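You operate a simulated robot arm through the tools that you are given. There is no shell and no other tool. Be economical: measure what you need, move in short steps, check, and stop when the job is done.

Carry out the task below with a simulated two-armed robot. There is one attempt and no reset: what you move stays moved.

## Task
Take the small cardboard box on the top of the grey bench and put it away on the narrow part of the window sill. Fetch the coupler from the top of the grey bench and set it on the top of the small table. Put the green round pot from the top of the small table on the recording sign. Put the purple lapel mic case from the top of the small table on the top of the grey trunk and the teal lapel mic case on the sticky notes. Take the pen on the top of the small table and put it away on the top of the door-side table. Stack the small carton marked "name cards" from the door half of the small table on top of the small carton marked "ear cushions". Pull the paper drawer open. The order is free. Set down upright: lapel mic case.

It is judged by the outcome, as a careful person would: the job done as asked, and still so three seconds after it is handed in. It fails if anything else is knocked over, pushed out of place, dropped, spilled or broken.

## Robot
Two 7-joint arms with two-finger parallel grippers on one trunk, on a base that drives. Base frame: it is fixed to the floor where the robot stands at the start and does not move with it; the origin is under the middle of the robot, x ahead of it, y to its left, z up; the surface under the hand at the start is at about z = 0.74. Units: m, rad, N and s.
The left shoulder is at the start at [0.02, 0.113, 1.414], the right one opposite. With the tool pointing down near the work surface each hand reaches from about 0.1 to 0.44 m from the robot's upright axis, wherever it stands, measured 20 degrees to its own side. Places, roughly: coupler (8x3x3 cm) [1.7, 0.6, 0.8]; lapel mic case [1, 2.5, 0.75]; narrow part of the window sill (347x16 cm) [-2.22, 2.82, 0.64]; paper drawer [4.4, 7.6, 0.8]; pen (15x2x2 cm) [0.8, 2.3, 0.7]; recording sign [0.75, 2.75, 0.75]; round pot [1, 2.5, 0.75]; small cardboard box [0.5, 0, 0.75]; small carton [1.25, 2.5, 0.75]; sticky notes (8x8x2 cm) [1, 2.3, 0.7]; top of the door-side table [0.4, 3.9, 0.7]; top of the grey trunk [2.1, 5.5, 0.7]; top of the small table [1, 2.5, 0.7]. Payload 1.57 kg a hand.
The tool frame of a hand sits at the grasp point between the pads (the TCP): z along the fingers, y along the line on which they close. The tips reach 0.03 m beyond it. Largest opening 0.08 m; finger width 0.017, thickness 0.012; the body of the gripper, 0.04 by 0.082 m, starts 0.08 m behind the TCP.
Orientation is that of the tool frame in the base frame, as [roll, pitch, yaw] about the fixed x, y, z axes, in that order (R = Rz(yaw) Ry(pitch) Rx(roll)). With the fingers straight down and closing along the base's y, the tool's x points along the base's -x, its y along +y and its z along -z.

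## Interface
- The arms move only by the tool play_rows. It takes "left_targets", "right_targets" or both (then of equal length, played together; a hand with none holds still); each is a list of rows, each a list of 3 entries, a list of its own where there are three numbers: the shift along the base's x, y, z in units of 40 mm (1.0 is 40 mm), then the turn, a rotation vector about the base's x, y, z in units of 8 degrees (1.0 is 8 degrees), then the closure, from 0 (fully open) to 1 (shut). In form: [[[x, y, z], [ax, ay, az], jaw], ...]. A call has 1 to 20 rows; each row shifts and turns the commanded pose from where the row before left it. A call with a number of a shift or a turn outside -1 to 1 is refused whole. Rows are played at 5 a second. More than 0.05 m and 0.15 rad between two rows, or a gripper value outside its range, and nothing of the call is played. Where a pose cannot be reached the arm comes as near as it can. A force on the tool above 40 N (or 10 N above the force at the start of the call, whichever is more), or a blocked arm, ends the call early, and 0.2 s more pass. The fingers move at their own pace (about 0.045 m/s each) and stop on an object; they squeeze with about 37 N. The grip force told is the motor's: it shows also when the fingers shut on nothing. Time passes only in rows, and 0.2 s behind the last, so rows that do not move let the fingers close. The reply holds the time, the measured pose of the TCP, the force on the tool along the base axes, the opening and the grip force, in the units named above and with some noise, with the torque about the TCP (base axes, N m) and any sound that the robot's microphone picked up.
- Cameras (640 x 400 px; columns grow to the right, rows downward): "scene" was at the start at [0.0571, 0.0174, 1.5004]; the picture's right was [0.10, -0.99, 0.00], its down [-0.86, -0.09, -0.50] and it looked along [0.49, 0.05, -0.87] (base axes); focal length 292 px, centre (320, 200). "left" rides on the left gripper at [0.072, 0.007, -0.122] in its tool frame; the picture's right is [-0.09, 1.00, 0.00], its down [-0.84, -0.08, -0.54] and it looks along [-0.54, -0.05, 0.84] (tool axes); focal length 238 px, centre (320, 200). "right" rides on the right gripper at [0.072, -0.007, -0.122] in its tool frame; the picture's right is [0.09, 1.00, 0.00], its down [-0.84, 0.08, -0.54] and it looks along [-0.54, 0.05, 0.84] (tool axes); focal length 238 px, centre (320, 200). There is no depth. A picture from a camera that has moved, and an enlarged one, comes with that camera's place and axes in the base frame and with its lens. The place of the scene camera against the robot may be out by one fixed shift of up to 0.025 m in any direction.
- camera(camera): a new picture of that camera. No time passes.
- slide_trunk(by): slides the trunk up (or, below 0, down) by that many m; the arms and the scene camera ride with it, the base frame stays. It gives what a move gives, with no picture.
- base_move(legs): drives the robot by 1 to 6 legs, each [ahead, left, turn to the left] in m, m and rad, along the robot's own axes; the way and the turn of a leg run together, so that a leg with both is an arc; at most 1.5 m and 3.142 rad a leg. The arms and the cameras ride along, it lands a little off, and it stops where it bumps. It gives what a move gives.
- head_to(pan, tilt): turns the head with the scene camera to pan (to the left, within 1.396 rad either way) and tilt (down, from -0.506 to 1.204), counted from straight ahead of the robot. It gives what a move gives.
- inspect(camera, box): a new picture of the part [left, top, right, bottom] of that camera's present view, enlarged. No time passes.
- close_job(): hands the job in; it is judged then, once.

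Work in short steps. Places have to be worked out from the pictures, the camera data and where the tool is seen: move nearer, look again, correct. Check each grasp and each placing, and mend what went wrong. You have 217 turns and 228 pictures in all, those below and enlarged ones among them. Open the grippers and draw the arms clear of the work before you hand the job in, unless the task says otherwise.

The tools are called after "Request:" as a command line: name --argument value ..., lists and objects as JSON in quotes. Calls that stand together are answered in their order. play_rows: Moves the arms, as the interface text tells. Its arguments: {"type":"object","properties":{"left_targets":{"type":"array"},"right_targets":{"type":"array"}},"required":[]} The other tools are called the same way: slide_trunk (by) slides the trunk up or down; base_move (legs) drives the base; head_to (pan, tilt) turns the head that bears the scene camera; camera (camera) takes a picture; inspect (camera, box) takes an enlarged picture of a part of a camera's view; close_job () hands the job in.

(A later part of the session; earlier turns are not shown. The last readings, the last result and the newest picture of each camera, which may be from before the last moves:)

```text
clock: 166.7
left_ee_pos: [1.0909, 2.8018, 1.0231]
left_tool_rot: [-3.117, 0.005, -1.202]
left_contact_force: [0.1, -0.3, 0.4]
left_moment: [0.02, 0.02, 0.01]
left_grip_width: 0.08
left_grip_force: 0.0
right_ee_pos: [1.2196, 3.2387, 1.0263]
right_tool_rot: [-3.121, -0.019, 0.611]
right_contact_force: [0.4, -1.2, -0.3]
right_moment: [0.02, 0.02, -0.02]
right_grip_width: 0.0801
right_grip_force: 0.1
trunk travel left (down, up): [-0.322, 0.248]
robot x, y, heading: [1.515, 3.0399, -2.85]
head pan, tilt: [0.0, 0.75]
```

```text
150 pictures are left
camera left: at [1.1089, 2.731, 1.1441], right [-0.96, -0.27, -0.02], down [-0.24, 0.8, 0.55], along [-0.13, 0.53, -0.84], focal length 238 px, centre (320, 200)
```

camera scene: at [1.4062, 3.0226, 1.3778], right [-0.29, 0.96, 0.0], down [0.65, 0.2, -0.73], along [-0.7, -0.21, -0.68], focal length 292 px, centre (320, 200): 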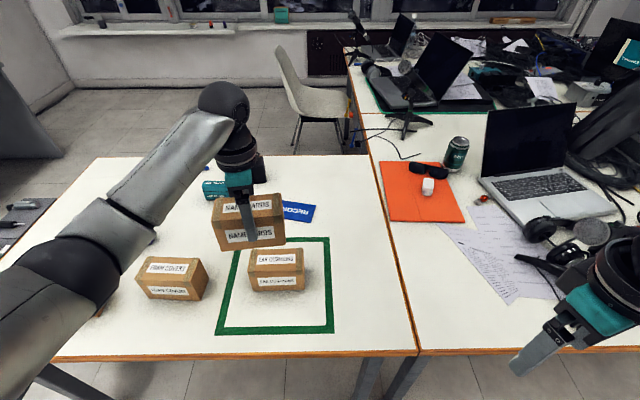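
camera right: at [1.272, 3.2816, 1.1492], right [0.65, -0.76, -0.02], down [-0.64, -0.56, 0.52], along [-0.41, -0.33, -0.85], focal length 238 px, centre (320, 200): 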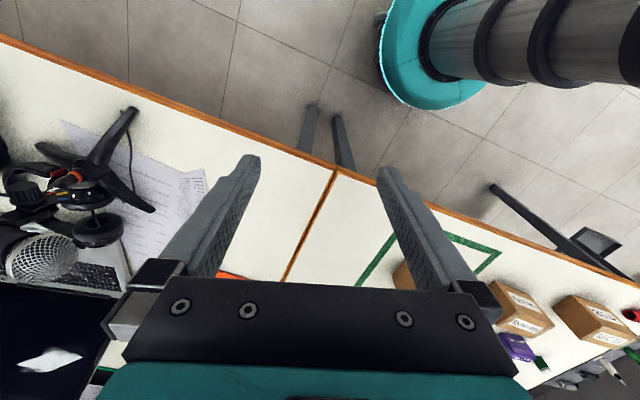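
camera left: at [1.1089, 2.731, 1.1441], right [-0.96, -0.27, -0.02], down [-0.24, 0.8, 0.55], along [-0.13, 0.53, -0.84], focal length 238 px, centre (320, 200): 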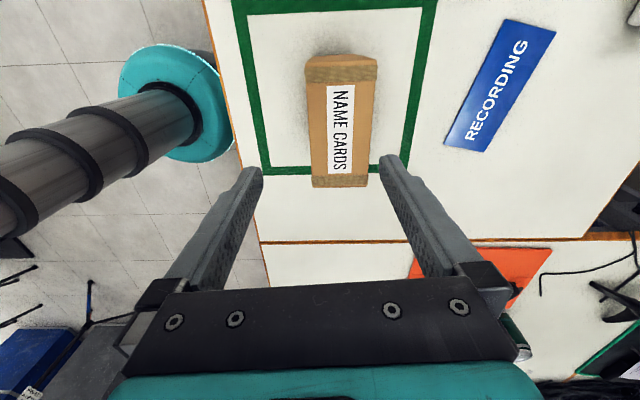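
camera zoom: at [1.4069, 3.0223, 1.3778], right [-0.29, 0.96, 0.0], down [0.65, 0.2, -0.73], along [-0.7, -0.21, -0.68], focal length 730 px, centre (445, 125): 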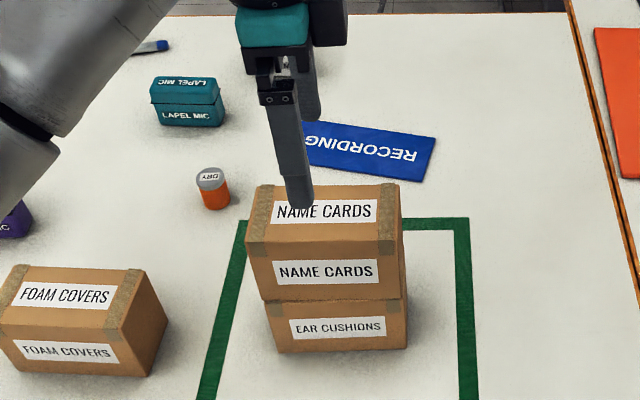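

The stack is good. Next I go around to the table's left side, with the arms raised, to handle the pot, cases and pen.

Request:
slide_trunk --by 0.15

Request:
base_move --legs '[[-0.35, 0, 0], [0, 1.45, 0], [0, 0, 3.14]]'

Request:
head_to --pan 0.8 --tilt 0.6

Request:
camera --camera "scene"

```text
clock: 168.4
left_ee_pos: [1.0895, 2.8036, 1.1717]
left_tool_rot: [-3.121, 0.006, -1.203]
left_contact_force: [0.0, 1.1, -0.1]
left_moment: [-0.03, 0.0, 0.01]
left_grip_width: 0.0801
left_grip_force: 0.1
right_ee_pos: [1.2194, 3.2376, 1.1763]
right_tool_rot: [-3.121, -0.019, 0.612]
right_contact_force: [0.1, 0.5, 0.2]
right_moment: [-0.02, 0.05, 0.0]
right_grip_width: 0.0802
right_grip_force: 0.1
trunk travel left (down, up): [-0.472, 0.098]
robot x, y, heading: [1.5126, 3.0425, -2.842]
head pan, tilt: [0.0, 0.75]
```

```text
clock: 185.0
left_ee_pos: [2.6877, 1.9956, 1.1722]
left_tool_rot: [-3.122, 0.005, 1.98]
left_contact_force: [0.3, -0.1, -0.1]
left_moment: [0.01, 0.0, 0.01]
left_grip_width: 0.0801
left_grip_force: 0.1
right_ee_pos: [2.5757, 1.5558, 1.1763]
right_tool_rot: [-3.12, -0.019, -2.492]
right_contact_force: [0.7, 0.6, 0.0]
right_moment: [-0.03, -0.01, -0.02]
right_grip_width: 0.08
right_grip_force: 0.1
trunk travel left (down, up): [-0.472, 0.098]
robot x, y, heading: [2.2755, 1.7429, 0.34]
head pan, tilt: [0.0, 0.75]
```

```text
clock: 186.2
left_ee_pos: [2.6876, 1.9962, 1.1715]
left_tool_rot: [-3.121, 0.006, 1.98]
left_contact_force: [-0.1, -0.2, 0.2]
left_moment: [-0.03, -0.03, -0.02]
left_grip_width: 0.0801
left_grip_force: 0.1
right_ee_pos: [2.575, 1.555, 1.1764]
right_tool_rot: [-3.119, -0.019, -2.492]
right_contact_force: [0.3, 0.9, -0.5]
right_moment: [0.03, 0.01, -0.02]
right_grip_width: 0.0799
right_grip_force: 0.0
trunk travel left (down, up): [-0.472, 0.098]
robot x, y, heading: [2.2716, 1.7414, 0.334]
head pan, tilt: [0.799, 0.6]
```

```text
149 pictures are left
camera scene: at [2.3004, 1.8366, 1.5406], right [0.91, -0.42, 0.0], down [-0.24, -0.51, -0.82], along [0.35, 0.75, -0.57], focal length 292 px, centre (320, 200)
```

scene: 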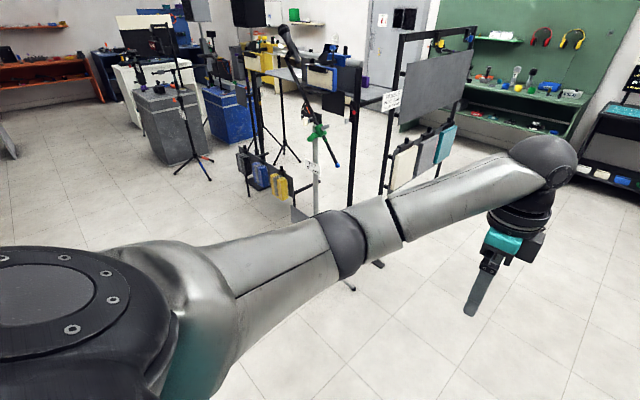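

I back along the aisle between table and bench, then look left for the nook and chair.

Request:
base_move --legs '[[-1.1, 0.18, -0.015], [-1.06, 0.18, -0.015]]'

Request:
head_to --pan 1.1 --tilt 0.7

Request:
camera --camera "scene"

```text
clock: 196.9
left_ee_pos: [0.5417, 1.6183, 1.1714]
left_tool_rot: [-3.12, 0.007, 1.984]
left_contact_force: [0.4, -0.4, -0.2]
left_moment: [0.01, -0.03, 0.01]
left_grip_width: 0.0803
left_grip_force: 0.1
right_ee_pos: [0.4329, 1.1784, 1.1766]
right_tool_rot: [-3.121, -0.019, -2.489]
right_contact_force: [-0.7, 0.5, -0.2]
right_moment: [-0.04, 0.02, 0.01]
right_grip_width: 0.0801
right_grip_force: 0.0
trunk travel left (down, up): [-0.472, 0.098]
robot x, y, heading: [0.1313, 1.3655, 0.342]
head pan, tilt: [0.799, 0.6]
```

```text
clock: 197.7
left_ee_pos: [0.5415, 1.6193, 1.1714]
left_tool_rot: [-3.12, 0.006, 1.983]
left_contact_force: [0.2, 0.4, -0.4]
left_moment: [-0.01, 0.0, 0.04]
left_grip_width: 0.08
left_grip_force: 0.1
right_ee_pos: [0.4335, 1.179, 1.1754]
right_tool_rot: [-3.119, -0.02, -2.49]
right_contact_force: [-0.4, 0.6, 1.2]
right_moment: [-0.03, 0.01, 0.0]
right_grip_width: 0.0799
right_grip_force: 0.1
trunk travel left (down, up): [-0.472, 0.098]
robot x, y, heading: [0.1295, 1.3625, 0.339]
head pan, tilt: [1.1, 0.7]
```

```text
148 pictures are left
camera scene: at [0.1303, 1.4625, 1.532], right [0.99, -0.13, 0.0], down [-0.09, -0.64, -0.77], along [0.1, 0.76, -0.64], focal length 292 px, centre (320, 200)
```

scene: 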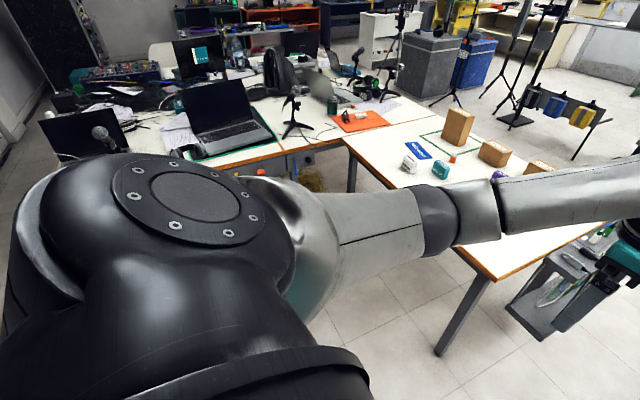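

The nook is free up to the desk. I drive in to about (0.33, 2.25), facing the table's left edge.

Request:
base_move --legs '[[0.2, 0.4, 0], [0.27, 0.37, -0.035]]'

Request:
head_to --pan 0 --tilt 0.85

Request:
camera --camera "scene"

```text
clock: 202.8
left_ee_pos: [0.7353, 2.4931, 1.1712]
left_tool_rot: [-3.12, 0.006, 1.957]
left_contact_force: [-0.2, 0.5, 0.9]
left_moment: [-0.02, 0.0, -0.01]
left_grip_width: 0.0801
left_grip_force: 0.1
right_ee_pos: [0.6136, 2.055, 1.1761]
right_tool_rot: [-3.12, -0.02, -2.513]
right_contact_force: [-0.4, 1.1, 1.3]
right_moment: [-0.03, -0.03, -0.03]
right_grip_width: 0.0799
right_grip_force: 0.0
trunk travel left (down, up): [-0.472, 0.098]
robot x, y, heading: [0.3142, 2.2492, 0.312]
head pan, tilt: [1.1, 0.7]
```

```text
clock: 204.1
left_ee_pos: [0.7358, 2.4939, 1.1718]
left_tool_rot: [-3.119, 0.006, 1.957]
left_contact_force: [0.5, -0.1, -0.5]
left_moment: [-0.02, 0.01, 0.02]
left_grip_width: 0.0801
left_grip_force: 0.0
right_ee_pos: [0.6139, 2.0544, 1.1761]
right_tool_rot: [-3.12, -0.02, -2.513]
right_contact_force: [0.6, 0.4, -0.7]
right_moment: [-0.01, -0.01, -0.02]
right_grip_width: 0.0801
right_grip_force: 0.0
trunk travel left (down, up): [-0.472, 0.098]
robot x, y, heading: [0.3179, 2.2465, 0.31]
head pan, tilt: [0.0, 0.85]
```

```text
147 pictures are left
camera scene: at [0.3799, 2.2863, 1.5197], right [0.31, -0.95, 0.0], down [-0.71, -0.23, -0.66], along [0.63, 0.2, -0.75], focal length 292 px, centre (320, 200)
```

scene: 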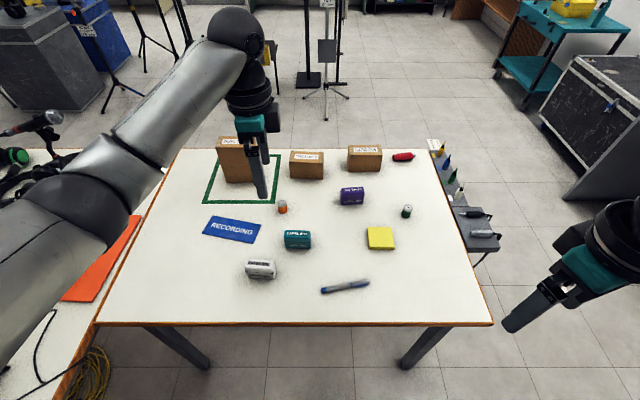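

All objects are visible: pot (1.075, 2.19), sign (0.83, 2.735), teal (0.83, 2.50), notes (0.94, 2.26), purple (1.05, 2.38), pen (0.75, 2.33). I drive in closer and prepare the right hand for the pot, raising the left.

Request:
base_move --legs '[[0.139, -0.168, 0]]'

Request:
play_rows --right_targets '[[[0.6, 0.2, 0], [0, 0, -0.8], 0], [[0.6, 0.2, 0], [0, 0, -0.8], 0], [[0.6, 0.2, 0], [0, 0, -0.7], 0], [[0.6, 0.2, 0], [0, 0, 0], 0]]' --left_targets '[[[-0.5, 0.1, 0.5], [0, 0, 0], 0], [[-0.5, 0.1, 0.5], [0, 0, 0], 0], [[-0.5, 0.1, 0.5], [0, 0, 0], 0], [[-0.5, 0.1, 0], [0, 0, 0], 0]]'

Request:
camera --camera "right"

```text
clock: 205.8
left_ee_pos: [0.9202, 2.3786, 1.1714]
left_tool_rot: [-3.12, 0.006, 1.963]
left_contact_force: [-0.5, 0.8, -0.3]
left_moment: [0.0, 0.0, 0.02]
left_grip_width: 0.08
left_grip_force: 0.2
right_ee_pos: [0.7995, 1.9405, 1.1754]
right_tool_rot: [-3.123, -0.02, -2.51]
right_contact_force: [0.2, 0.3, -0.7]
right_moment: [0.04, 0.02, 0.0]
right_grip_width: 0.0802
right_grip_force: 0.0
trunk travel left (down, up): [-0.472, 0.098]
robot x, y, heading: [0.5025, 2.1316, 0.319]
head pan, tilt: [0.0, 0.85]
```

```text
clock: 206.8
left_ee_pos: [0.8392, 2.3937, 1.2319]
left_tool_rot: [-3.118, 0.003, 1.959]
left_contact_force: [-0.5, 0.1, 0.6]
left_moment: [-0.04, -0.02, 0.0]
left_grip_width: 0.0801
left_grip_force: 0.0
right_ee_pos: [0.894, 1.9733, 1.1754]
right_tool_rot: [-3.12, -0.019, -2.833]
right_contact_force: [0.1, -0.8, 0.1]
right_moment: [0.05, -0.02, 0.0]
right_grip_width: 0.0798
right_grip_force: 0.0
trunk travel left (down, up): [-0.472, 0.098]
robot x, y, heading: [0.499, 2.13, 0.319]
head pan, tilt: [0.0, 0.85]
```

```text
146 pictures are left
camera right: at [0.8282, 1.9484, 1.2984], right [-0.39, 0.92, -0.02], down [0.78, 0.34, 0.52], along [0.49, 0.19, -0.85], focal length 238 px, centre (320, 200)
```

right: 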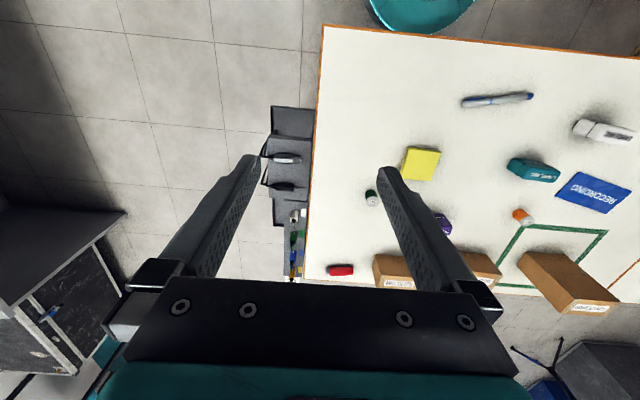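

The pot is at (1.076, 2.188). I move the right hand over it and lower the trunk.

Request:
play_rows --right_targets '[[[0.73, 0.88, 0], [0, 0, 0], 0], [[0.73, 0.88, 0], [0, 0, 0], 0], [[0.73, 0.88, 0], [0, 0, 0], 0], [[0.73, 0.88, 0], [0, 0, 0], 0], [[0.73, 0.88, 0], [0, 0, 0], 0], [[0.73, 0.88, 0], [0, 0, 0], 0]]'

Request:
slide_trunk --by -0.27

Request:
camera --camera "right"

Request:
camera --camera "scene"

```text
clock: 208.2
left_ee_pos: [0.8401, 2.3949, 1.232]
left_tool_rot: [-3.118, 0.006, 1.962]
left_contact_force: [0.3, 0.4, 0.0]
left_moment: [-0.02, 0.0, 0.03]
left_grip_width: 0.0799
left_grip_force: 0.1
right_ee_pos: [1.0684, 2.1848, 1.1766]
right_tool_rot: [-3.12, -0.016, -2.827]
right_contact_force: [-0.8, 0.8, 1.1]
right_moment: [-0.03, 0.02, 0.01]
right_grip_width: 0.08
right_grip_force: 0.0
trunk travel left (down, up): [-0.472, 0.098]
robot x, y, heading: [0.4987, 2.1374, 0.312]
head pan, tilt: [0.0, 0.85]
```

```text
clock: 210.9
left_ee_pos: [0.8396, 2.3933, 0.9621]
left_tool_rot: [-3.12, 0.006, 1.963]
left_contact_force: [-0.2, -0.8, 0.8]
left_moment: [0.02, 0.0, 0.03]
left_grip_width: 0.0799
left_grip_force: 0.1
right_ee_pos: [1.0687, 2.181, 0.9068]
right_tool_rot: [-3.121, -0.018, -2.832]
right_contact_force: [-0.3, -0.1, 0.4]
right_moment: [0.01, 0.02, -0.01]
right_grip_width: 0.0804
right_grip_force: 0.1
trunk travel left (down, up): [-0.202, 0.368]
robot x, y, heading: [0.5027, 2.1349, 0.315]
head pan, tilt: [0.0, 0.85]
```

```text
145 pictures are left
camera right: at [1.0025, 2.1576, 1.0298], right [-0.39, 0.92, -0.02], down [0.78, 0.34, 0.52], along [0.49, 0.19, -0.85], focal length 238 px, centre (320, 200)
```

right: 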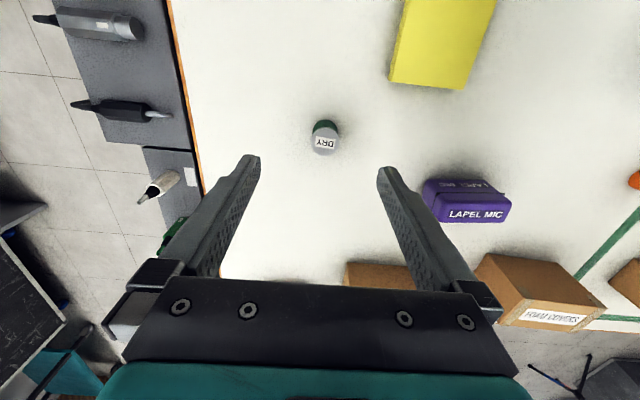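

```text
144 pictures are left
camera scene: at [0.5645, 2.1713, 1.2498], right [0.31, -0.95, 0.0], down [-0.71, -0.23, -0.66], along [0.63, 0.21, -0.75], focal length 292 px, centre (320, 200)
```

scene: 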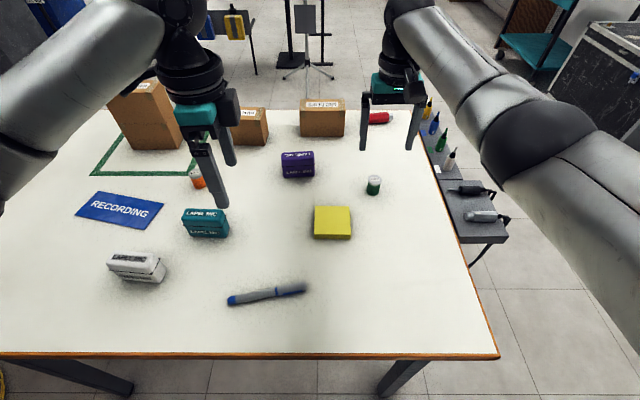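

Pot centre (1.076, 2.189). I descend to the grasp height.

Request:
play_rows --right_targets '[[[0.18, 0.2, -0.8], [0, 0, 0], 0.2], [[0, 0, -0.8], [0, 0, 0], 0.2], [[0, 0, -0.8], [0, 0, 0], 0.2]]'

Request:
camera --camera "right"

```text
clock: 211.7
left_ee_pos: [0.8397, 2.3931, 0.9622]
left_tool_rot: [-3.121, 0.006, 1.961]
left_contact_force: [0.6, -0.5, -0.9]
left_moment: [0.03, 0.05, 0.0]
left_grip_width: 0.08
left_grip_force: 0.1
right_ee_pos: [1.0718, 2.1863, 0.8112]
right_tool_rot: [-3.121, -0.02, -2.831]
right_contact_force: [-0.1, -0.3, -0.6]
right_moment: [0.01, -0.01, -0.01]
right_grip_width: 0.064
right_grip_force: 0.0
right hand out of reach, approached as far as the arm can: row 3
trunk travel left (down, up): [-0.202, 0.368]
robot x, y, heading: [0.4994, 2.135, 0.323]
head pan, tilt: [0.0, 0.85]
```

```text
143 pictures are left
camera right: at [1.006, 2.1611, 0.9348], right [-0.39, 0.92, -0.02], down [0.78, 0.34, 0.52], along [0.49, 0.19, -0.85], focal length 238 px, centre (320, 200)
```

right: 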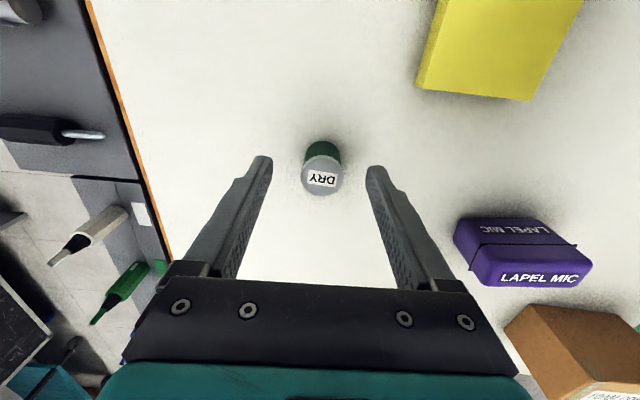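

Within 4 mm; the remaining descent I do with the trunk, then close.

Request:
slide_trunk --by -0.034

Request:
play_rows --right_targets '[[[0, 0, 0], [0, 0, 0], 1], [[0, 0, 0], [0, 0, 0], 1], [[0, 0, 0], [0, 0, 0], 1], [[0, 0, 0], [0, 0, 0], 1]]'

Request:
camera --camera "right"

```text
clock: 212.5
left_ee_pos: [0.8385, 2.3931, 0.9286]
left_tool_rot: [-3.121, 0.004, 1.96]
left_contact_force: [-0.7, -1.1, -0.6]
left_moment: [-0.01, 0.0, 0.03]
left_grip_width: 0.0799
left_grip_force: 0.1
right_ee_pos: [1.0717, 2.1871, 0.7787]
right_tool_rot: [-3.12, -0.02, -2.831]
right_contact_force: [-0.4, -0.4, 0.8]
right_moment: [-0.03, 0.02, -0.02]
right_grip_width: 0.0642
right_grip_force: 0.0
trunk travel left (down, up): [-0.168, 0.402]
robot x, y, heading: [0.5027, 2.1364, 0.321]
head pan, tilt: [0.0, 0.85]
```

```text
clock: 213.5
left_ee_pos: [0.8385, 2.3928, 0.9274]
left_tool_rot: [-3.12, 0.003, 1.961]
left_contact_force: [0.6, -0.5, -0.2]
left_moment: [-0.03, 0.0, -0.02]
left_grip_width: 0.0798
left_grip_force: 0.1
right_ee_pos: [1.072, 2.1879, 0.7782]
right_tool_rot: [-3.119, -0.02, -2.831]
right_contact_force: [0.5, 0.4, 0.9]
right_moment: [0.01, -0.03, -0.02]
right_grip_width: 0.0293
right_grip_force: 30.4
trunk travel left (down, up): [-0.168, 0.402]
robot x, y, heading: [0.5, 2.1322, 0.319]
head pan, tilt: [0.0, 0.85]
```

```text
142 pictures are left
camera right: at [1.0057, 2.1619, 0.9014], right [-0.39, 0.92, -0.02], down [0.78, 0.34, 0.52], along [0.49, 0.19, -0.85], focal length 238 px, centre (320, 200)
```

right: 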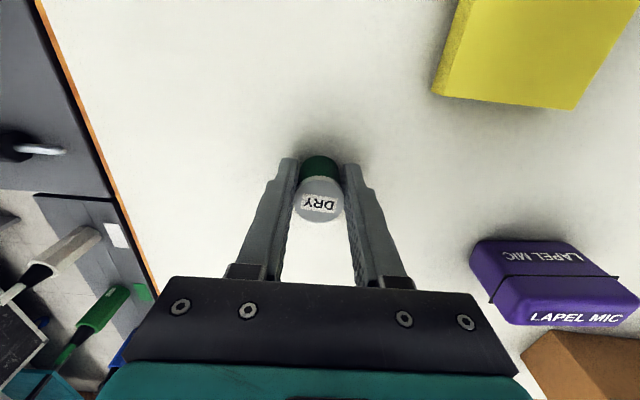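

Pot held. I raise the trunk and drive left along the table to bring the right arm in reach of the sign.

Request:
slide_trunk --by 0.2

Request:
base_move --legs '[[-0.02, 0.37, -0.01]]'

Request:
camera --camera "scene"

Request:
camera --camera "right"

Request:
camera --camera "left"

```text
clock: 215.7
left_ee_pos: [0.8386, 2.3934, 1.1274]
left_tool_rot: [-3.121, 0.004, 1.962]
left_contact_force: [0.4, 0.3, -0.2]
left_moment: [0.0, 0.01, 0.02]
left_grip_width: 0.0801
left_grip_force: 0.0
right_ee_pos: [1.0706, 2.1865, 0.9783]
right_tool_rot: [-3.12, -0.022, -2.83]
right_contact_force: [-1.0, -0.2, -1.4]
right_moment: [0.0, -0.02, -0.02]
right_grip_width: 0.0291
right_grip_force: 37.1
trunk travel left (down, up): [-0.368, 0.202]
robot x, y, heading: [0.4982, 2.1313, 0.319]
head pan, tilt: [0.0, 0.85]
```

```text
clock: 218.1
left_ee_pos: [0.712, 2.7329, 1.1279]
left_tool_rot: [-3.121, 0.004, 1.949]
left_contact_force: [0.8, 0.2, -0.6]
left_moment: [-0.02, -0.01, 0.01]
left_grip_width: 0.0799
left_grip_force: 0.1
right_ee_pos: [0.941, 2.524, 0.9779]
right_tool_rot: [-3.122, -0.018, -2.845]
right_contact_force: [-0.2, 0.2, -1.1]
right_moment: [0.0, 0.04, -0.02]
right_grip_width: 0.029
right_grip_force: 37.1
trunk travel left (down, up): [-0.368, 0.202]
robot x, y, heading: [0.3698, 2.4782, 0.307]
head pan, tilt: [0.0, 0.85]
```

```text
141 pictures are left
camera scene: at [0.4332, 2.5152, 1.4157], right [0.3, -0.95, 0.0], down [-0.72, -0.23, -0.66], along [0.63, 0.2, -0.75], focal length 292 px, centre (320, 200)
```

scene: 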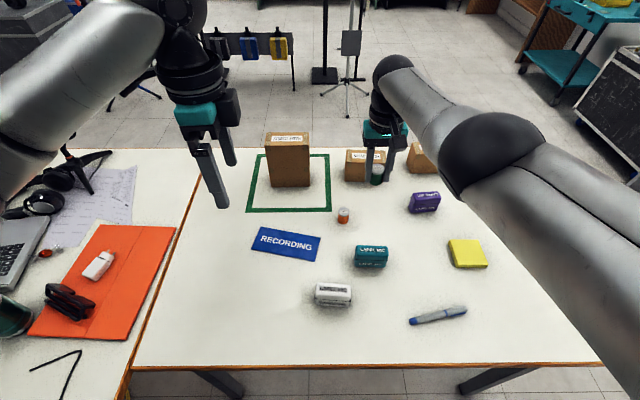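

```text
140 pictures are left
camera right: at [0.8745, 2.5001, 1.1013], right [-0.38, 0.92, -0.02], down [0.78, 0.33, 0.52], along [0.49, 0.18, -0.85], focal length 238 px, centre (320, 200)
```

right: 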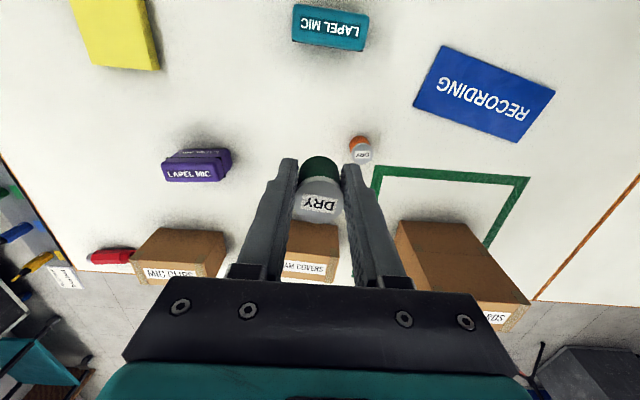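

```text
139 pictures are left
camera left: at [0.6934, 2.8046, 1.2497], right [0.96, 0.28, -0.02], down [0.25, -0.8, 0.55], along [0.14, -0.53, -0.84], focal length 238 px, centre (320, 200)
```

left: 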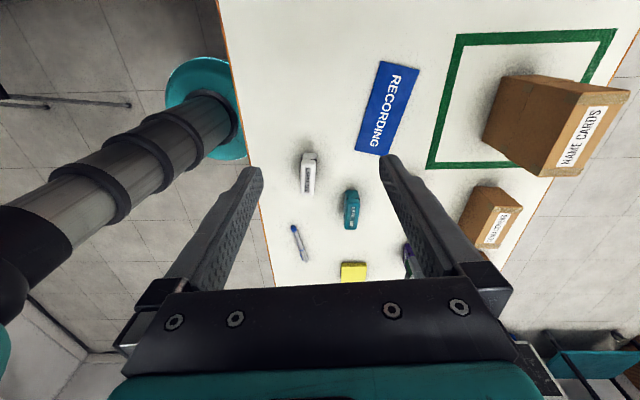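

Sign centre ≈(0.838, 2.728) from both wrist cameras. I move the left hand out of the way and bring the pot over the sign.

Request:
play_rows --left_targets '[[[-0.7, 0.6, 0.3], [0, 0, 0], 0], [[-0.7, 0.6, 0.3], [0, 0, 0], 0], [[-0.7, 0.6, 0.3], [0, 0, 0], 0], [[-0.7, 0.6, 0], [0, 0, 0], 0], [[-0.7, 0.6, 0], [0, 0, 0], 0]]'

Request:
play_rows --right_targets '[[[-0.43, 0.85, 0.1], [0, 0, 0], 1], [[-0.43, 0.85, 0], [0, 0, 0], 1], [[-0.43, 0.85, 0], [0, 0, 0], 1], [[-0.43, 0.85, 0], [0, 0, 0], 1], [[-0.43, 0.85, 0], [0, 0, 0], 1], [[-0.43, 0.85, 0], [0, 0, 0], 1]]'

Request:
camera --camera "scene"

Request:
camera --camera "right"

```text
clock: 219.2
left_ee_pos: [0.5695, 2.8544, 1.1635]
left_tool_rot: [-3.119, 0.006, 1.948]
left_contact_force: [-0.7, -0.1, -1.0]
left_moment: [-0.03, -0.01, 0.01]
left_grip_width: 0.0798
left_grip_force: 0.0
right_ee_pos: [0.9403, 2.5248, 0.9786]
right_tool_rot: [-3.121, -0.018, -2.846]
right_contact_force: [-0.4, 0.2, -0.3]
right_moment: [-0.01, -0.03, -0.01]
right_grip_width: 0.0288
right_grip_force: 37.2
trunk travel left (down, up): [-0.368, 0.202]
robot x, y, heading: [0.3726, 2.476, 0.307]
head pan, tilt: [0.0, 0.85]
```

```text
clock: 220.7
left_ee_pos: [0.5704, 2.8535, 1.165]
left_tool_rot: [-3.121, 0.006, 1.95]
left_contact_force: [0.1, 0.8, -0.4]
left_moment: [0.0, 0.03, 0.01]
left_grip_width: 0.08
left_grip_force: 0.0
right_ee_pos: [0.8186, 2.7044, 0.9853]
right_tool_rot: [-3.12, -0.019, -2.844]
right_contact_force: [-0.6, 0.3, -0.8]
right_moment: [0.01, 0.0, 0.0]
right_grip_width: 0.029
right_grip_force: 37.1
right hand out of reach, approached as far as the arm can: row 3, 4, 5, 6
trunk travel left (down, up): [-0.368, 0.202]
robot x, y, heading: [0.3717, 2.4772, 0.308]
head pan, tilt: [0.0, 0.85]
```

```text
138 pictures are left
camera scene: at [0.4331, 2.5149, 1.4157], right [0.3, -0.95, 0.0], down [-0.72, -0.23, -0.66], along [0.63, 0.2, -0.75], focal length 292 px, centre (320, 200)
```

scene: 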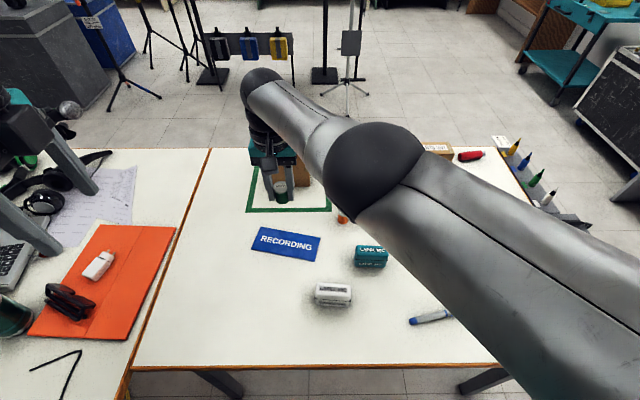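

```text
137 pictures are left
camera right: at [0.7524, 2.6801, 1.1083], right [-0.38, 0.92, -0.02], down [0.78, 0.33, 0.52], along [0.49, 0.18, -0.85], focal length 238 px, centre (320, 200)
```

right: 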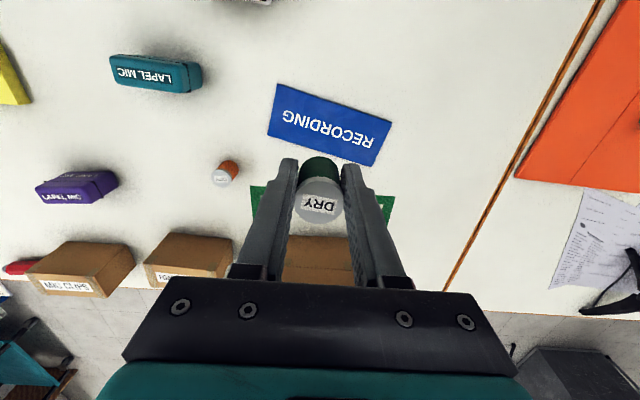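

I lower the trunk by 0.17 and nudge to the sign centre.

Request:
slide_trunk --by -0.17

Request:
play_rows --right_targets '[[[0.3, 0.35, 0], [0, 0, 0], 1]]'

Request:
camera --camera "right"

Request:
camera --camera "scene"

```text
clock: 222.6
left_ee_pos: [0.5699, 2.8534, 0.9943]
left_tool_rot: [-3.121, 0.005, 1.948]
left_contact_force: [-0.8, 0.1, -0.2]
left_moment: [0.01, -0.02, -0.03]
left_grip_width: 0.0798
left_grip_force: 0.1
right_ee_pos: [0.8196, 2.7034, 0.8143]
right_tool_rot: [-3.123, -0.019, -2.845]
right_contact_force: [-0.4, -0.4, -0.5]
right_moment: [-0.01, 0.01, 0.01]
right_grip_width: 0.0288
right_grip_force: 37.1
trunk travel left (down, up): [-0.198, 0.372]
robot x, y, heading: [0.3685, 2.4771, 0.304]
head pan, tilt: [0.0, 0.85]
```

```text
clock: 223.0
left_ee_pos: [0.5703, 2.8536, 0.9938]
left_tool_rot: [-3.119, 0.006, 1.95]
left_contact_force: [0.4, -1.6, -0.7]
left_moment: [-0.02, 0.02, 0.01]
left_grip_width: 0.0803
left_grip_force: 0.0
right_ee_pos: [0.8197, 2.7035, 0.8154]
right_tool_rot: [-3.123, -0.02, -2.844]
right_contact_force: [0.4, 0.6, 0.2]
right_moment: [0.01, 0.01, -0.02]
right_grip_width: 0.0286
right_grip_force: 37.5
right hand out of reach, approached as far as the arm can: row 1
trunk travel left (down, up): [-0.198, 0.372]
robot x, y, heading: [0.3667, 2.477, 0.311]
head pan, tilt: [0.0, 0.85]
```

```text
136 pictures are left
camera right: at [0.753, 2.6796, 0.9385], right [-0.38, 0.92, -0.02], down [0.78, 0.33, 0.52], along [0.49, 0.19, -0.85], focal length 238 px, centre (320, 200)
```

right: 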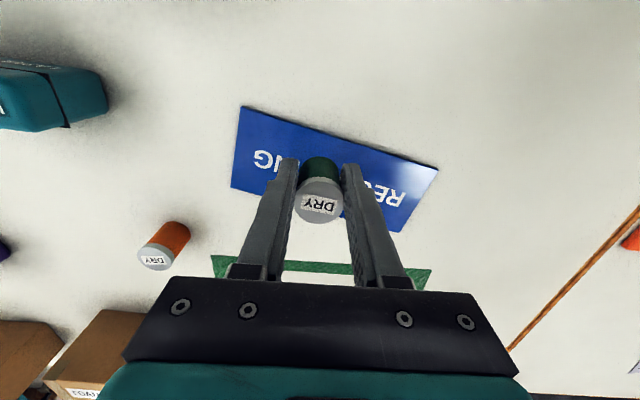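

```text
135 pictures are left
camera scene: at [0.4334, 2.5145, 1.2457], right [0.3, -0.95, 0.0], down [-0.72, -0.23, -0.66], along [0.63, 0.2, -0.75], focal length 292 px, centre (320, 200)
```

scene: 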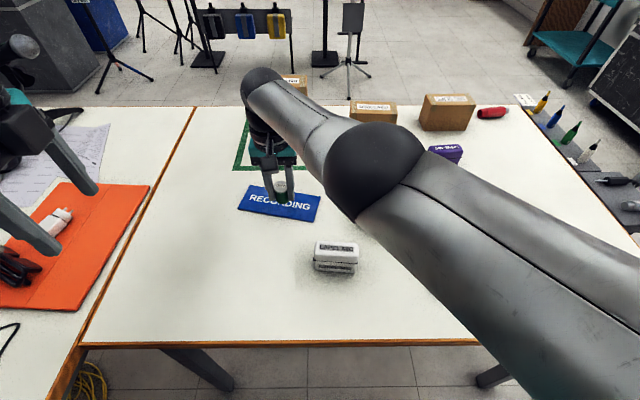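

The pot would sit near the sign's near edge; I drive 2.5 cm ahead to centre it.

Request:
base_move --legs '[[0.027, 0.005, 0]]'

Request:
camera --camera "right"

```text
clock: 223.8
left_ee_pos: [0.5949, 2.8667, 0.9939]
left_tool_rot: [-3.118, 0.005, 1.948]
left_contact_force: [0.7, -0.5, -0.1]
left_moment: [0.0, 0.06, 0.0]
left_grip_width: 0.0797
left_grip_force: 0.1
right_ee_pos: [0.8442, 2.7168, 0.8149]
right_tool_rot: [-3.123, -0.019, -2.842]
right_contact_force: [0.4, -1.1, 0.1]
right_moment: [-0.01, -0.01, 0.01]
right_grip_width: 0.0288
right_grip_force: 37.1
trunk travel left (down, up): [-0.198, 0.372]
robot x, y, heading: [0.396, 2.4887, 0.302]
head pan, tilt: [0.0, 0.85]
```

```text
134 pictures are left
camera right: at [0.7776, 2.6925, 0.9381], right [-0.38, 0.92, -0.02], down [0.78, 0.33, 0.52], along [0.49, 0.19, -0.85], focal length 238 px, centre (320, 200)
```

right: 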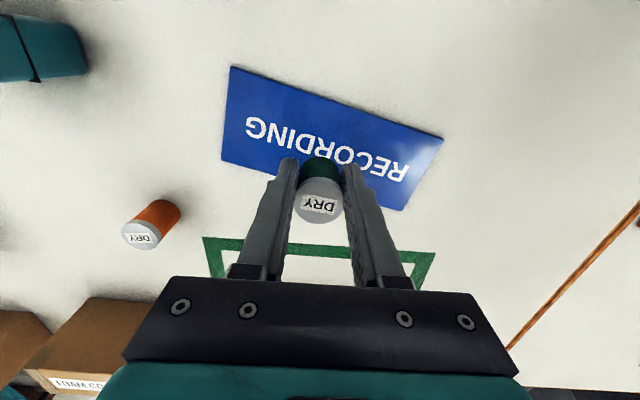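

Centred now. I lower with the trunk to touchdown.

Request:
slide_trunk --by -0.032

Request:
inspect --camera "scene" --box '[220, 100, 340, 220]'

```text
clock: 224.6
left_ee_pos: [0.5954, 2.8667, 0.9625]
left_tool_rot: [-3.121, 0.006, 1.949]
left_contact_force: [-0.1, 0.0, 0.1]
left_moment: [0.0, 0.01, -0.01]
left_grip_width: 0.0803
left_grip_force: 0.1
right_ee_pos: [0.8438, 2.7167, 0.7833]
right_tool_rot: [-3.122, -0.02, -2.845]
right_contact_force: [0.3, -0.9, -0.8]
right_moment: [0.05, 0.0, -0.02]
right_grip_width: 0.0287
right_grip_force: 37.1
trunk travel left (down, up): [-0.166, 0.404]
robot x, y, heading: [0.3942, 2.4924, 0.305]
head pan, tilt: [0.0, 0.85]
```

```text
3.33 times, centred on (280, 160) of scene
camera zoom: at [0.4576, 2.5273, 1.2137], right [0.3, -0.95, 0.0], down [-0.72, -0.23, -0.66], along [0.63, 0.2, -0.75], focal length 973 px, centre (453, 333)
```

zoom: 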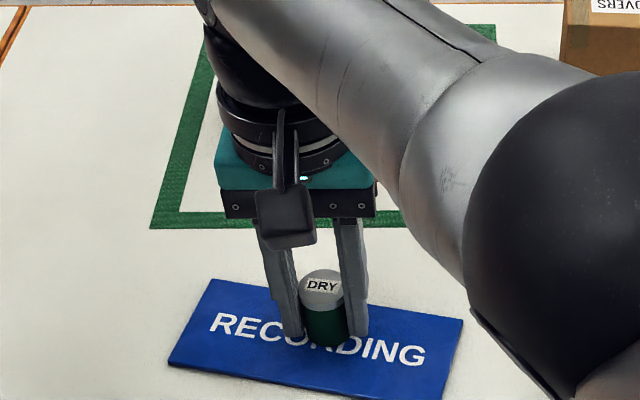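

A final few millimetres, then release.

Request:
slide_trunk --by -0.004

Request:
play_rows --right_targets '[[[0, 0, 0], [0, 0, 0], 0.55], [[0, 0, 0], [0, 0, 0], 0.4], [[0, 0, 0], [0, 0, 0], 0.3], [[0, 0, 0], [0, 0, 0], 0.3]]'

Request:
slide_trunk --by 0.12

Request:
camera --camera "right"

```text
clock: 225.1
left_ee_pos: [0.5948, 2.8654, 0.9593]
left_tool_rot: [-3.121, 0.005, 1.95]
left_contact_force: [0.4, 0.7, 0.2]
left_moment: [-0.01, -0.01, -0.02]
left_grip_width: 0.0799
left_grip_force: 0.0
right_ee_pos: [0.843, 2.717, 0.7808]
right_tool_rot: [-3.123, -0.014, -2.841]
right_contact_force: [-1.1, -3.0, 15.6]
right_moment: [0.05, 0.1, 0.02]
right_grip_width: 0.0285
right_grip_force: 37.2
trunk travel left (down, up): [-0.162, 0.408]
robot x, y, heading: [0.39, 2.4874, 0.307]
head pan, tilt: [0.0, 0.85]
```

```text
clock: 226.1
left_ee_pos: [0.5959, 2.8671, 0.9582]
left_tool_rot: [-3.121, 0.005, 1.949]
left_contact_force: [-0.7, 0.4, 0.3]
left_moment: [-0.02, -0.02, 0.0]
left_grip_width: 0.0801
left_grip_force: 0.1
right_ee_pos: [0.8441, 2.7157, 0.7782]
right_tool_rot: [-3.124, -0.02, -2.843]
right_contact_force: [0.4, -0.1, -0.3]
right_moment: [0.02, -0.01, -0.03]
right_grip_width: 0.056
right_grip_force: 0.1
trunk travel left (down, up): [-0.162, 0.408]
robot x, y, heading: [0.3909, 2.4947, 0.307]
head pan, tilt: [0.0, 0.85]
```

```text
clock: 227.6
left_ee_pos: [0.595, 2.8672, 1.0778]
left_tool_rot: [-3.122, 0.005, 1.95]
left_contact_force: [-0.6, -0.3, -0.5]
left_moment: [-0.04, 0.01, 0.01]
left_grip_width: 0.0802
left_grip_force: 0.1
right_ee_pos: [0.8427, 2.7173, 0.8994]
right_tool_rot: [-3.122, -0.019, -2.842]
right_contact_force: [-0.1, 0.9, -0.3]
right_moment: [0.03, 0.01, 0.01]
right_grip_width: 0.0559
right_grip_force: 0.1
trunk travel left (down, up): [-0.282, 0.288]
robot x, y, heading: [0.394, 2.4911, 0.302]
head pan, tilt: [0.0, 0.85]
```

```text
132 pictures are left
camera right: at [0.7772, 2.6924, 1.0222], right [-0.38, 0.92, -0.02], down [0.78, 0.33, 0.52], along [0.49, 0.19, -0.85], focal length 238 px, centre (320, 200)
```

right: 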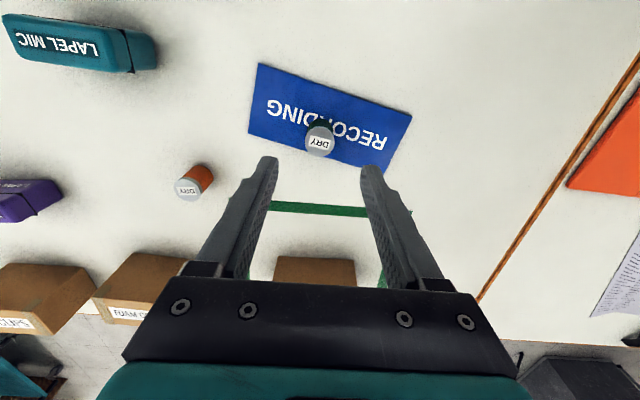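

Pot stands on the sign. Next the teal case: I move the right hand above it.

Request:
play_rows --right_targets '[[[-0.3, -0.9, 0.4], [0, 0, 0], 0], [[-0.3, -0.9, 0.4], [0, 0, 0], 0], [[-0.2, -0.9, 0.2], [0, 0, 0], 0], [[-0.1, -0.9, 0], [0, 0, 0], 0], [[0, -0.9, 0], [0, 0, 0], 0]]'

Request:
camera --camera "right"

```text
clock: 228.8
left_ee_pos: [0.5939, 2.8662, 1.078]
left_tool_rot: [-3.121, 0.005, 1.953]
left_contact_force: [-0.9, -0.2, 0.1]
left_moment: [0.03, 0.04, -0.02]
left_grip_width: 0.08
left_grip_force: 0.0
right_ee_pos: [0.8081, 2.536, 0.9394]
right_tool_rot: [-3.124, -0.019, -2.843]
right_contact_force: [-0.2, 0.4, 0.5]
right_moment: [0.01, 0.03, 0.02]
right_grip_width: 0.0799
right_grip_force: 0.2
trunk travel left (down, up): [-0.282, 0.288]
robot x, y, heading: [0.3883, 2.4912, 0.307]
head pan, tilt: [0.0, 0.85]
```

```text
131 pictures are left
camera right: at [0.7422, 2.5115, 1.0626], right [-0.38, 0.92, -0.02], down [0.78, 0.33, 0.52], along [0.49, 0.19, -0.85], focal length 238 px, centre (320, 200)
```

right: 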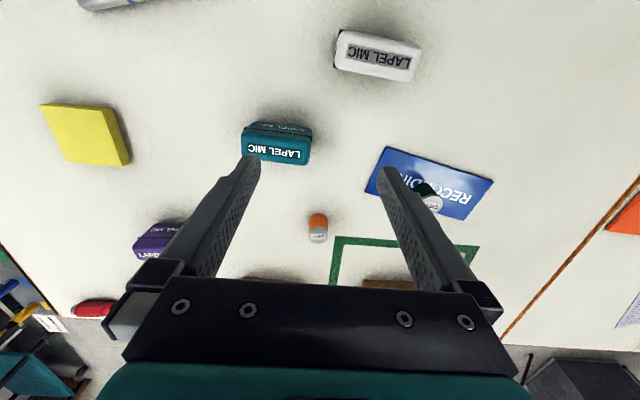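

Request:
inspect --camera "right" --box '[200, 90, 360, 190]'

Request:
inspect --camera "scene" --box '[300, 160, 500, 300]'

```text
4.00 times, centred on (280, 140) of right
camera zoom: at [0.7422, 2.5115, 1.0626], right [-0.38, 0.92, -0.02], down [0.78, 0.33, 0.52], along [0.49, 0.19, -0.85], focal length 953 px, centre (480, 440)
```

zoom: 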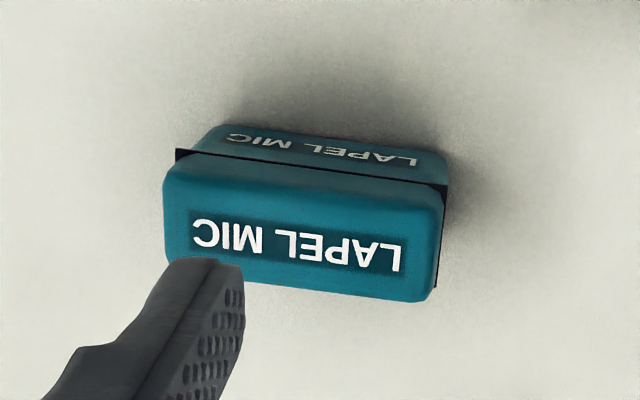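

```text
2.86 times, centred on (400, 230) of scene
camera zoom: at [0.4574, 2.5268, 1.3297], right [0.3, -0.95, 0.0], down [-0.72, -0.22, -0.66], along [0.63, 0.2, -0.75], focal length 834 px, centre (91, 114)
```

zoom: 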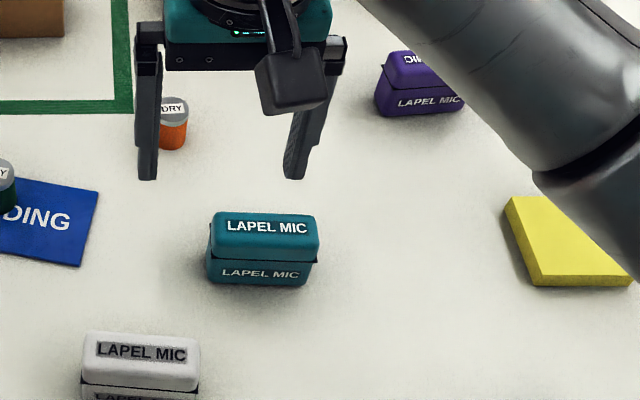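

The teal case: top centre (0.855, 2.497), 8×3 cm, axis along the table. I rotate the right hand +90° so it closes across the 3 cm side.

Request:
play_rows --right_targets '[[[0, 0, 0], [0, 0, 1], 0], [[0, 0, 0], [0, 0, 1], 0], [[0, 0, 0], [0, 0, 1], 0], [[0, 0, 0], [0, 0, 1], 0], [[0, 0, 0], [0, 0, 1], 0], [[0, 0, 0], [0, 0, 1], 0], [[0.1, -0.1, 0], [0, 0, 1], 0], [[0.2, -0.2, 0], [0, 0, 1], 0], [[0.3, -0.2, 0], [0, 0, 1], 0], [[0.3, -0.2, 0], [0, 0, 1], 0], [[0.2, -0.2, 0], [0, 0, 1], 0], [[0.1, -0.1, 0], [0, 0, 0.25], 0]]'

Request:
camera --camera "right"

```text
clock: 231.4
left_ee_pos: [0.5942, 2.8667, 1.0789]
left_tool_rot: [-3.119, 0.007, 1.949]
left_contact_force: [0.5, -0.3, -0.2]
left_moment: [0.0, -0.04, 0.01]
left_grip_width: 0.08
left_grip_force: 0.1
right_ee_pos: [0.8551, 2.4959, 0.9385]
right_tool_rot: [-3.123, -0.02, -1.272]
right_contact_force: [-0.3, 0.7, -0.6]
right_moment: [-0.02, -0.04, -0.03]
right_grip_width: 0.0799
right_grip_force: 0.1
trunk travel left (down, up): [-0.282, 0.288]
robot x, y, heading: [0.3935, 2.4897, 0.303]
head pan, tilt: [0.0, 0.85]
```

```text
128 pictures are left
camera right: at [0.8788, 2.4314, 1.062], right [-0.92, -0.38, -0.02], down [-0.33, 0.78, 0.52], along [-0.19, 0.49, -0.85], focal length 238 px, centre (320, 200)
```

right: 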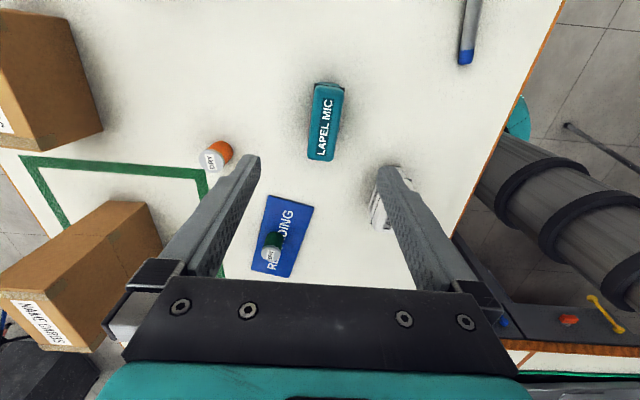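

Centred; small yaw correction −4.5° and descend to grasp the teal case.

Request:
play_rows --right_targets '[[[-0.05, 0, -0.8], [0, 0, -0.55], 0.2], [[0, 0, -0.8], [0, 0, 0], 0.2], [[0, 0, -0.8], [0, 0, 0], 0.2], [[0, 0, -0.8], [0, 0, 0], 0.2]]'

Request:
camera --camera "right"

```text
clock: 232.4
left_ee_pos: [0.5949, 2.8669, 1.0778]
left_tool_rot: [-3.119, 0.005, 1.95]
left_contact_force: [-1.0, 0.5, -0.4]
left_moment: [-0.01, 0.02, 0.02]
left_grip_width: 0.08
left_grip_force: 0.0
right_ee_pos: [0.8539, 2.4966, 0.8115]
right_tool_rot: [-3.121, -0.02, -1.35]
right_contact_force: [-0.2, 0.4, -0.2]
right_moment: [0.01, 0.04, 0.01]
right_grip_width: 0.0643
right_grip_force: 0.1
trunk travel left (down, up): [-0.282, 0.288]
robot x, y, heading: [0.3909, 2.4887, 0.3]
head pan, tilt: [0.0, 0.85]
```

```text
127 pictures are left
camera right: at [0.8718, 2.4301, 0.9348], right [-0.95, -0.31, -0.02], down [-0.27, 0.81, 0.52], along [-0.15, 0.5, -0.85], focal length 238 px, centre (320, 200)
```

right: 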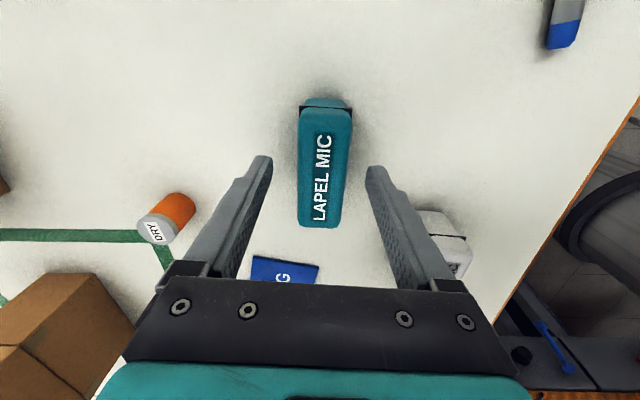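

Good. I descend the last 3.5 cm and close.

Request:
play_rows --right_targets '[[[0, -0.1, -0.45], [0, 0, 0], 0.2], [[0, 0, -0.4], [0, 0, 0], 0.2], [[0, 0, 0], [0, 0, 0], 1], [[0, 0, 0], [0, 0, 0], 1], [[0, 0, 0], [0, 0, 0], 1], [[0, 0, 0], [0, 0, 0], 1]]'

Request:
play_rows --right_targets '[[[0, 0, 0.8], [0, 0, 0], 1], [[0, 0, 0.8], [0, 0, 0], 1], [[0, 0, 0.8], [0, 0, 0], 1]]'

Request:
camera --camera "right"

```text
clock: 233.8
left_ee_pos: [0.5942, 2.8667, 1.078]
left_tool_rot: [-3.121, 0.005, 1.949]
left_contact_force: [-0.7, 0.5, -0.3]
left_moment: [0.02, 0.03, 0.01]
left_grip_width: 0.0799
left_grip_force: 0.0
right_ee_pos: [0.8547, 2.4922, 0.7757]
right_tool_rot: [-3.123, -0.02, -1.349]
right_contact_force: [0.4, -0.3, -0.1]
right_moment: [-0.01, -0.02, 0.03]
right_grip_width: 0.0314
right_grip_force: 32.3
trunk travel left (down, up): [-0.282, 0.288]
robot x, y, heading: [0.3917, 2.4923, 0.306]
head pan, tilt: [0.0, 0.85]
```

```text
clock: 234.6
left_ee_pos: [0.5948, 2.8664, 1.0783]
left_tool_rot: [-3.122, 0.005, 1.951]
left_contact_force: [-0.4, -0.6, -1.3]
left_moment: [-0.04, 0.0, 0.03]
left_grip_width: 0.0799
left_grip_force: 0.0
right_ee_pos: [0.8542, 2.4938, 0.874]
right_tool_rot: [-3.122, -0.018, -1.347]
right_contact_force: [0.7, 0.7, -1.0]
right_moment: [0.0, 0.0, -0.03]
right_grip_width: 0.0314
right_grip_force: 36.9
trunk travel left (down, up): [-0.282, 0.288]
robot x, y, heading: [0.3908, 2.4929, 0.301]
head pan, tilt: [0.0, 0.85]
```

```text
126 pictures are left
camera right: at [0.8723, 2.4259, 0.9967], right [-0.95, -0.31, -0.02], down [-0.27, 0.81, 0.52], along [-0.15, 0.5, -0.85], focal length 238 px, centre (320, 200)
```

right: 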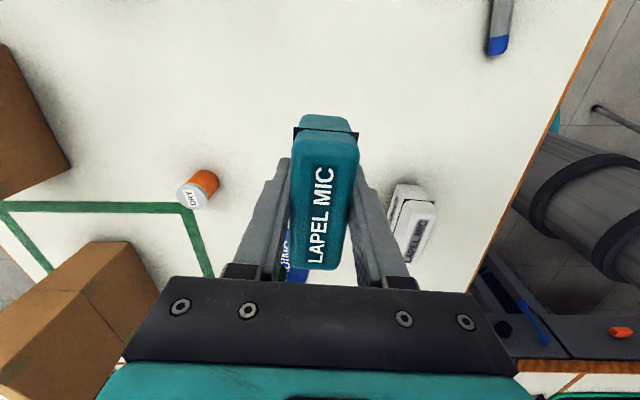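

Held upright. I drive 0.2 m right so the sticky notes come within reach, then look.

Request:
base_move --legs '[[0, -0.22, 0]]'

Request:
camera --camera "right"

Request:
camera --camera "scene"

```text
clock: 236.3
left_ee_pos: [0.6616, 2.6553, 1.0782]
left_tool_rot: [-3.121, 0.005, 1.949]
left_contact_force: [-1.1, -0.3, 0.0]
left_moment: [0.03, 0.0, -0.01]
left_grip_width: 0.08
left_grip_force: 0.0
right_ee_pos: [0.9215, 2.2809, 0.8738]
right_tool_rot: [-3.125, -0.017, -1.35]
right_contact_force: [-0.2, -0.6, -0.5]
right_moment: [0.02, 0.0, 0.01]
right_grip_width: 0.0316
right_grip_force: 36.4
trunk travel left (down, up): [-0.282, 0.288]
robot x, y, heading: [0.4611, 2.2787, 0.305]
head pan, tilt: [0.0, 0.85]
```

```text
125 pictures are left
camera right: at [0.9389, 2.2138, 0.9962], right [-0.95, -0.31, -0.02], down [-0.27, 0.81, 0.53], along [-0.15, 0.5, -0.85], focal length 238 px, centre (320, 200)
```

right: 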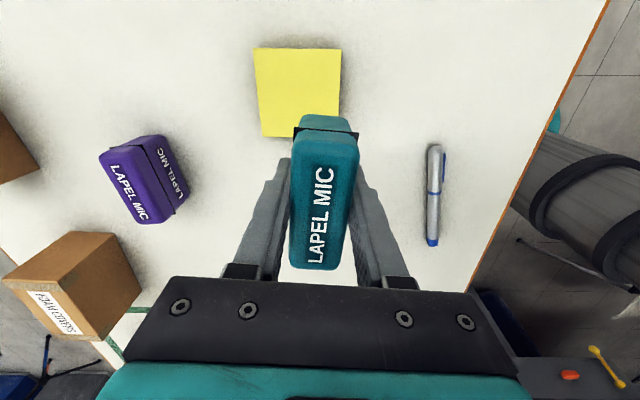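

```text
124 pictures are left
camera scene: at [0.5241, 2.3153, 1.3297], right [0.3, -0.95, 0.0], down [-0.72, -0.22, -0.66], along [0.63, 0.2, -0.75], focal length 292 px, centre (320, 200)
```

scene: 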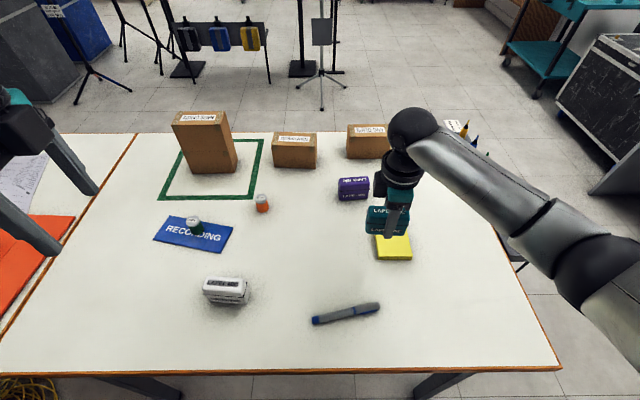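

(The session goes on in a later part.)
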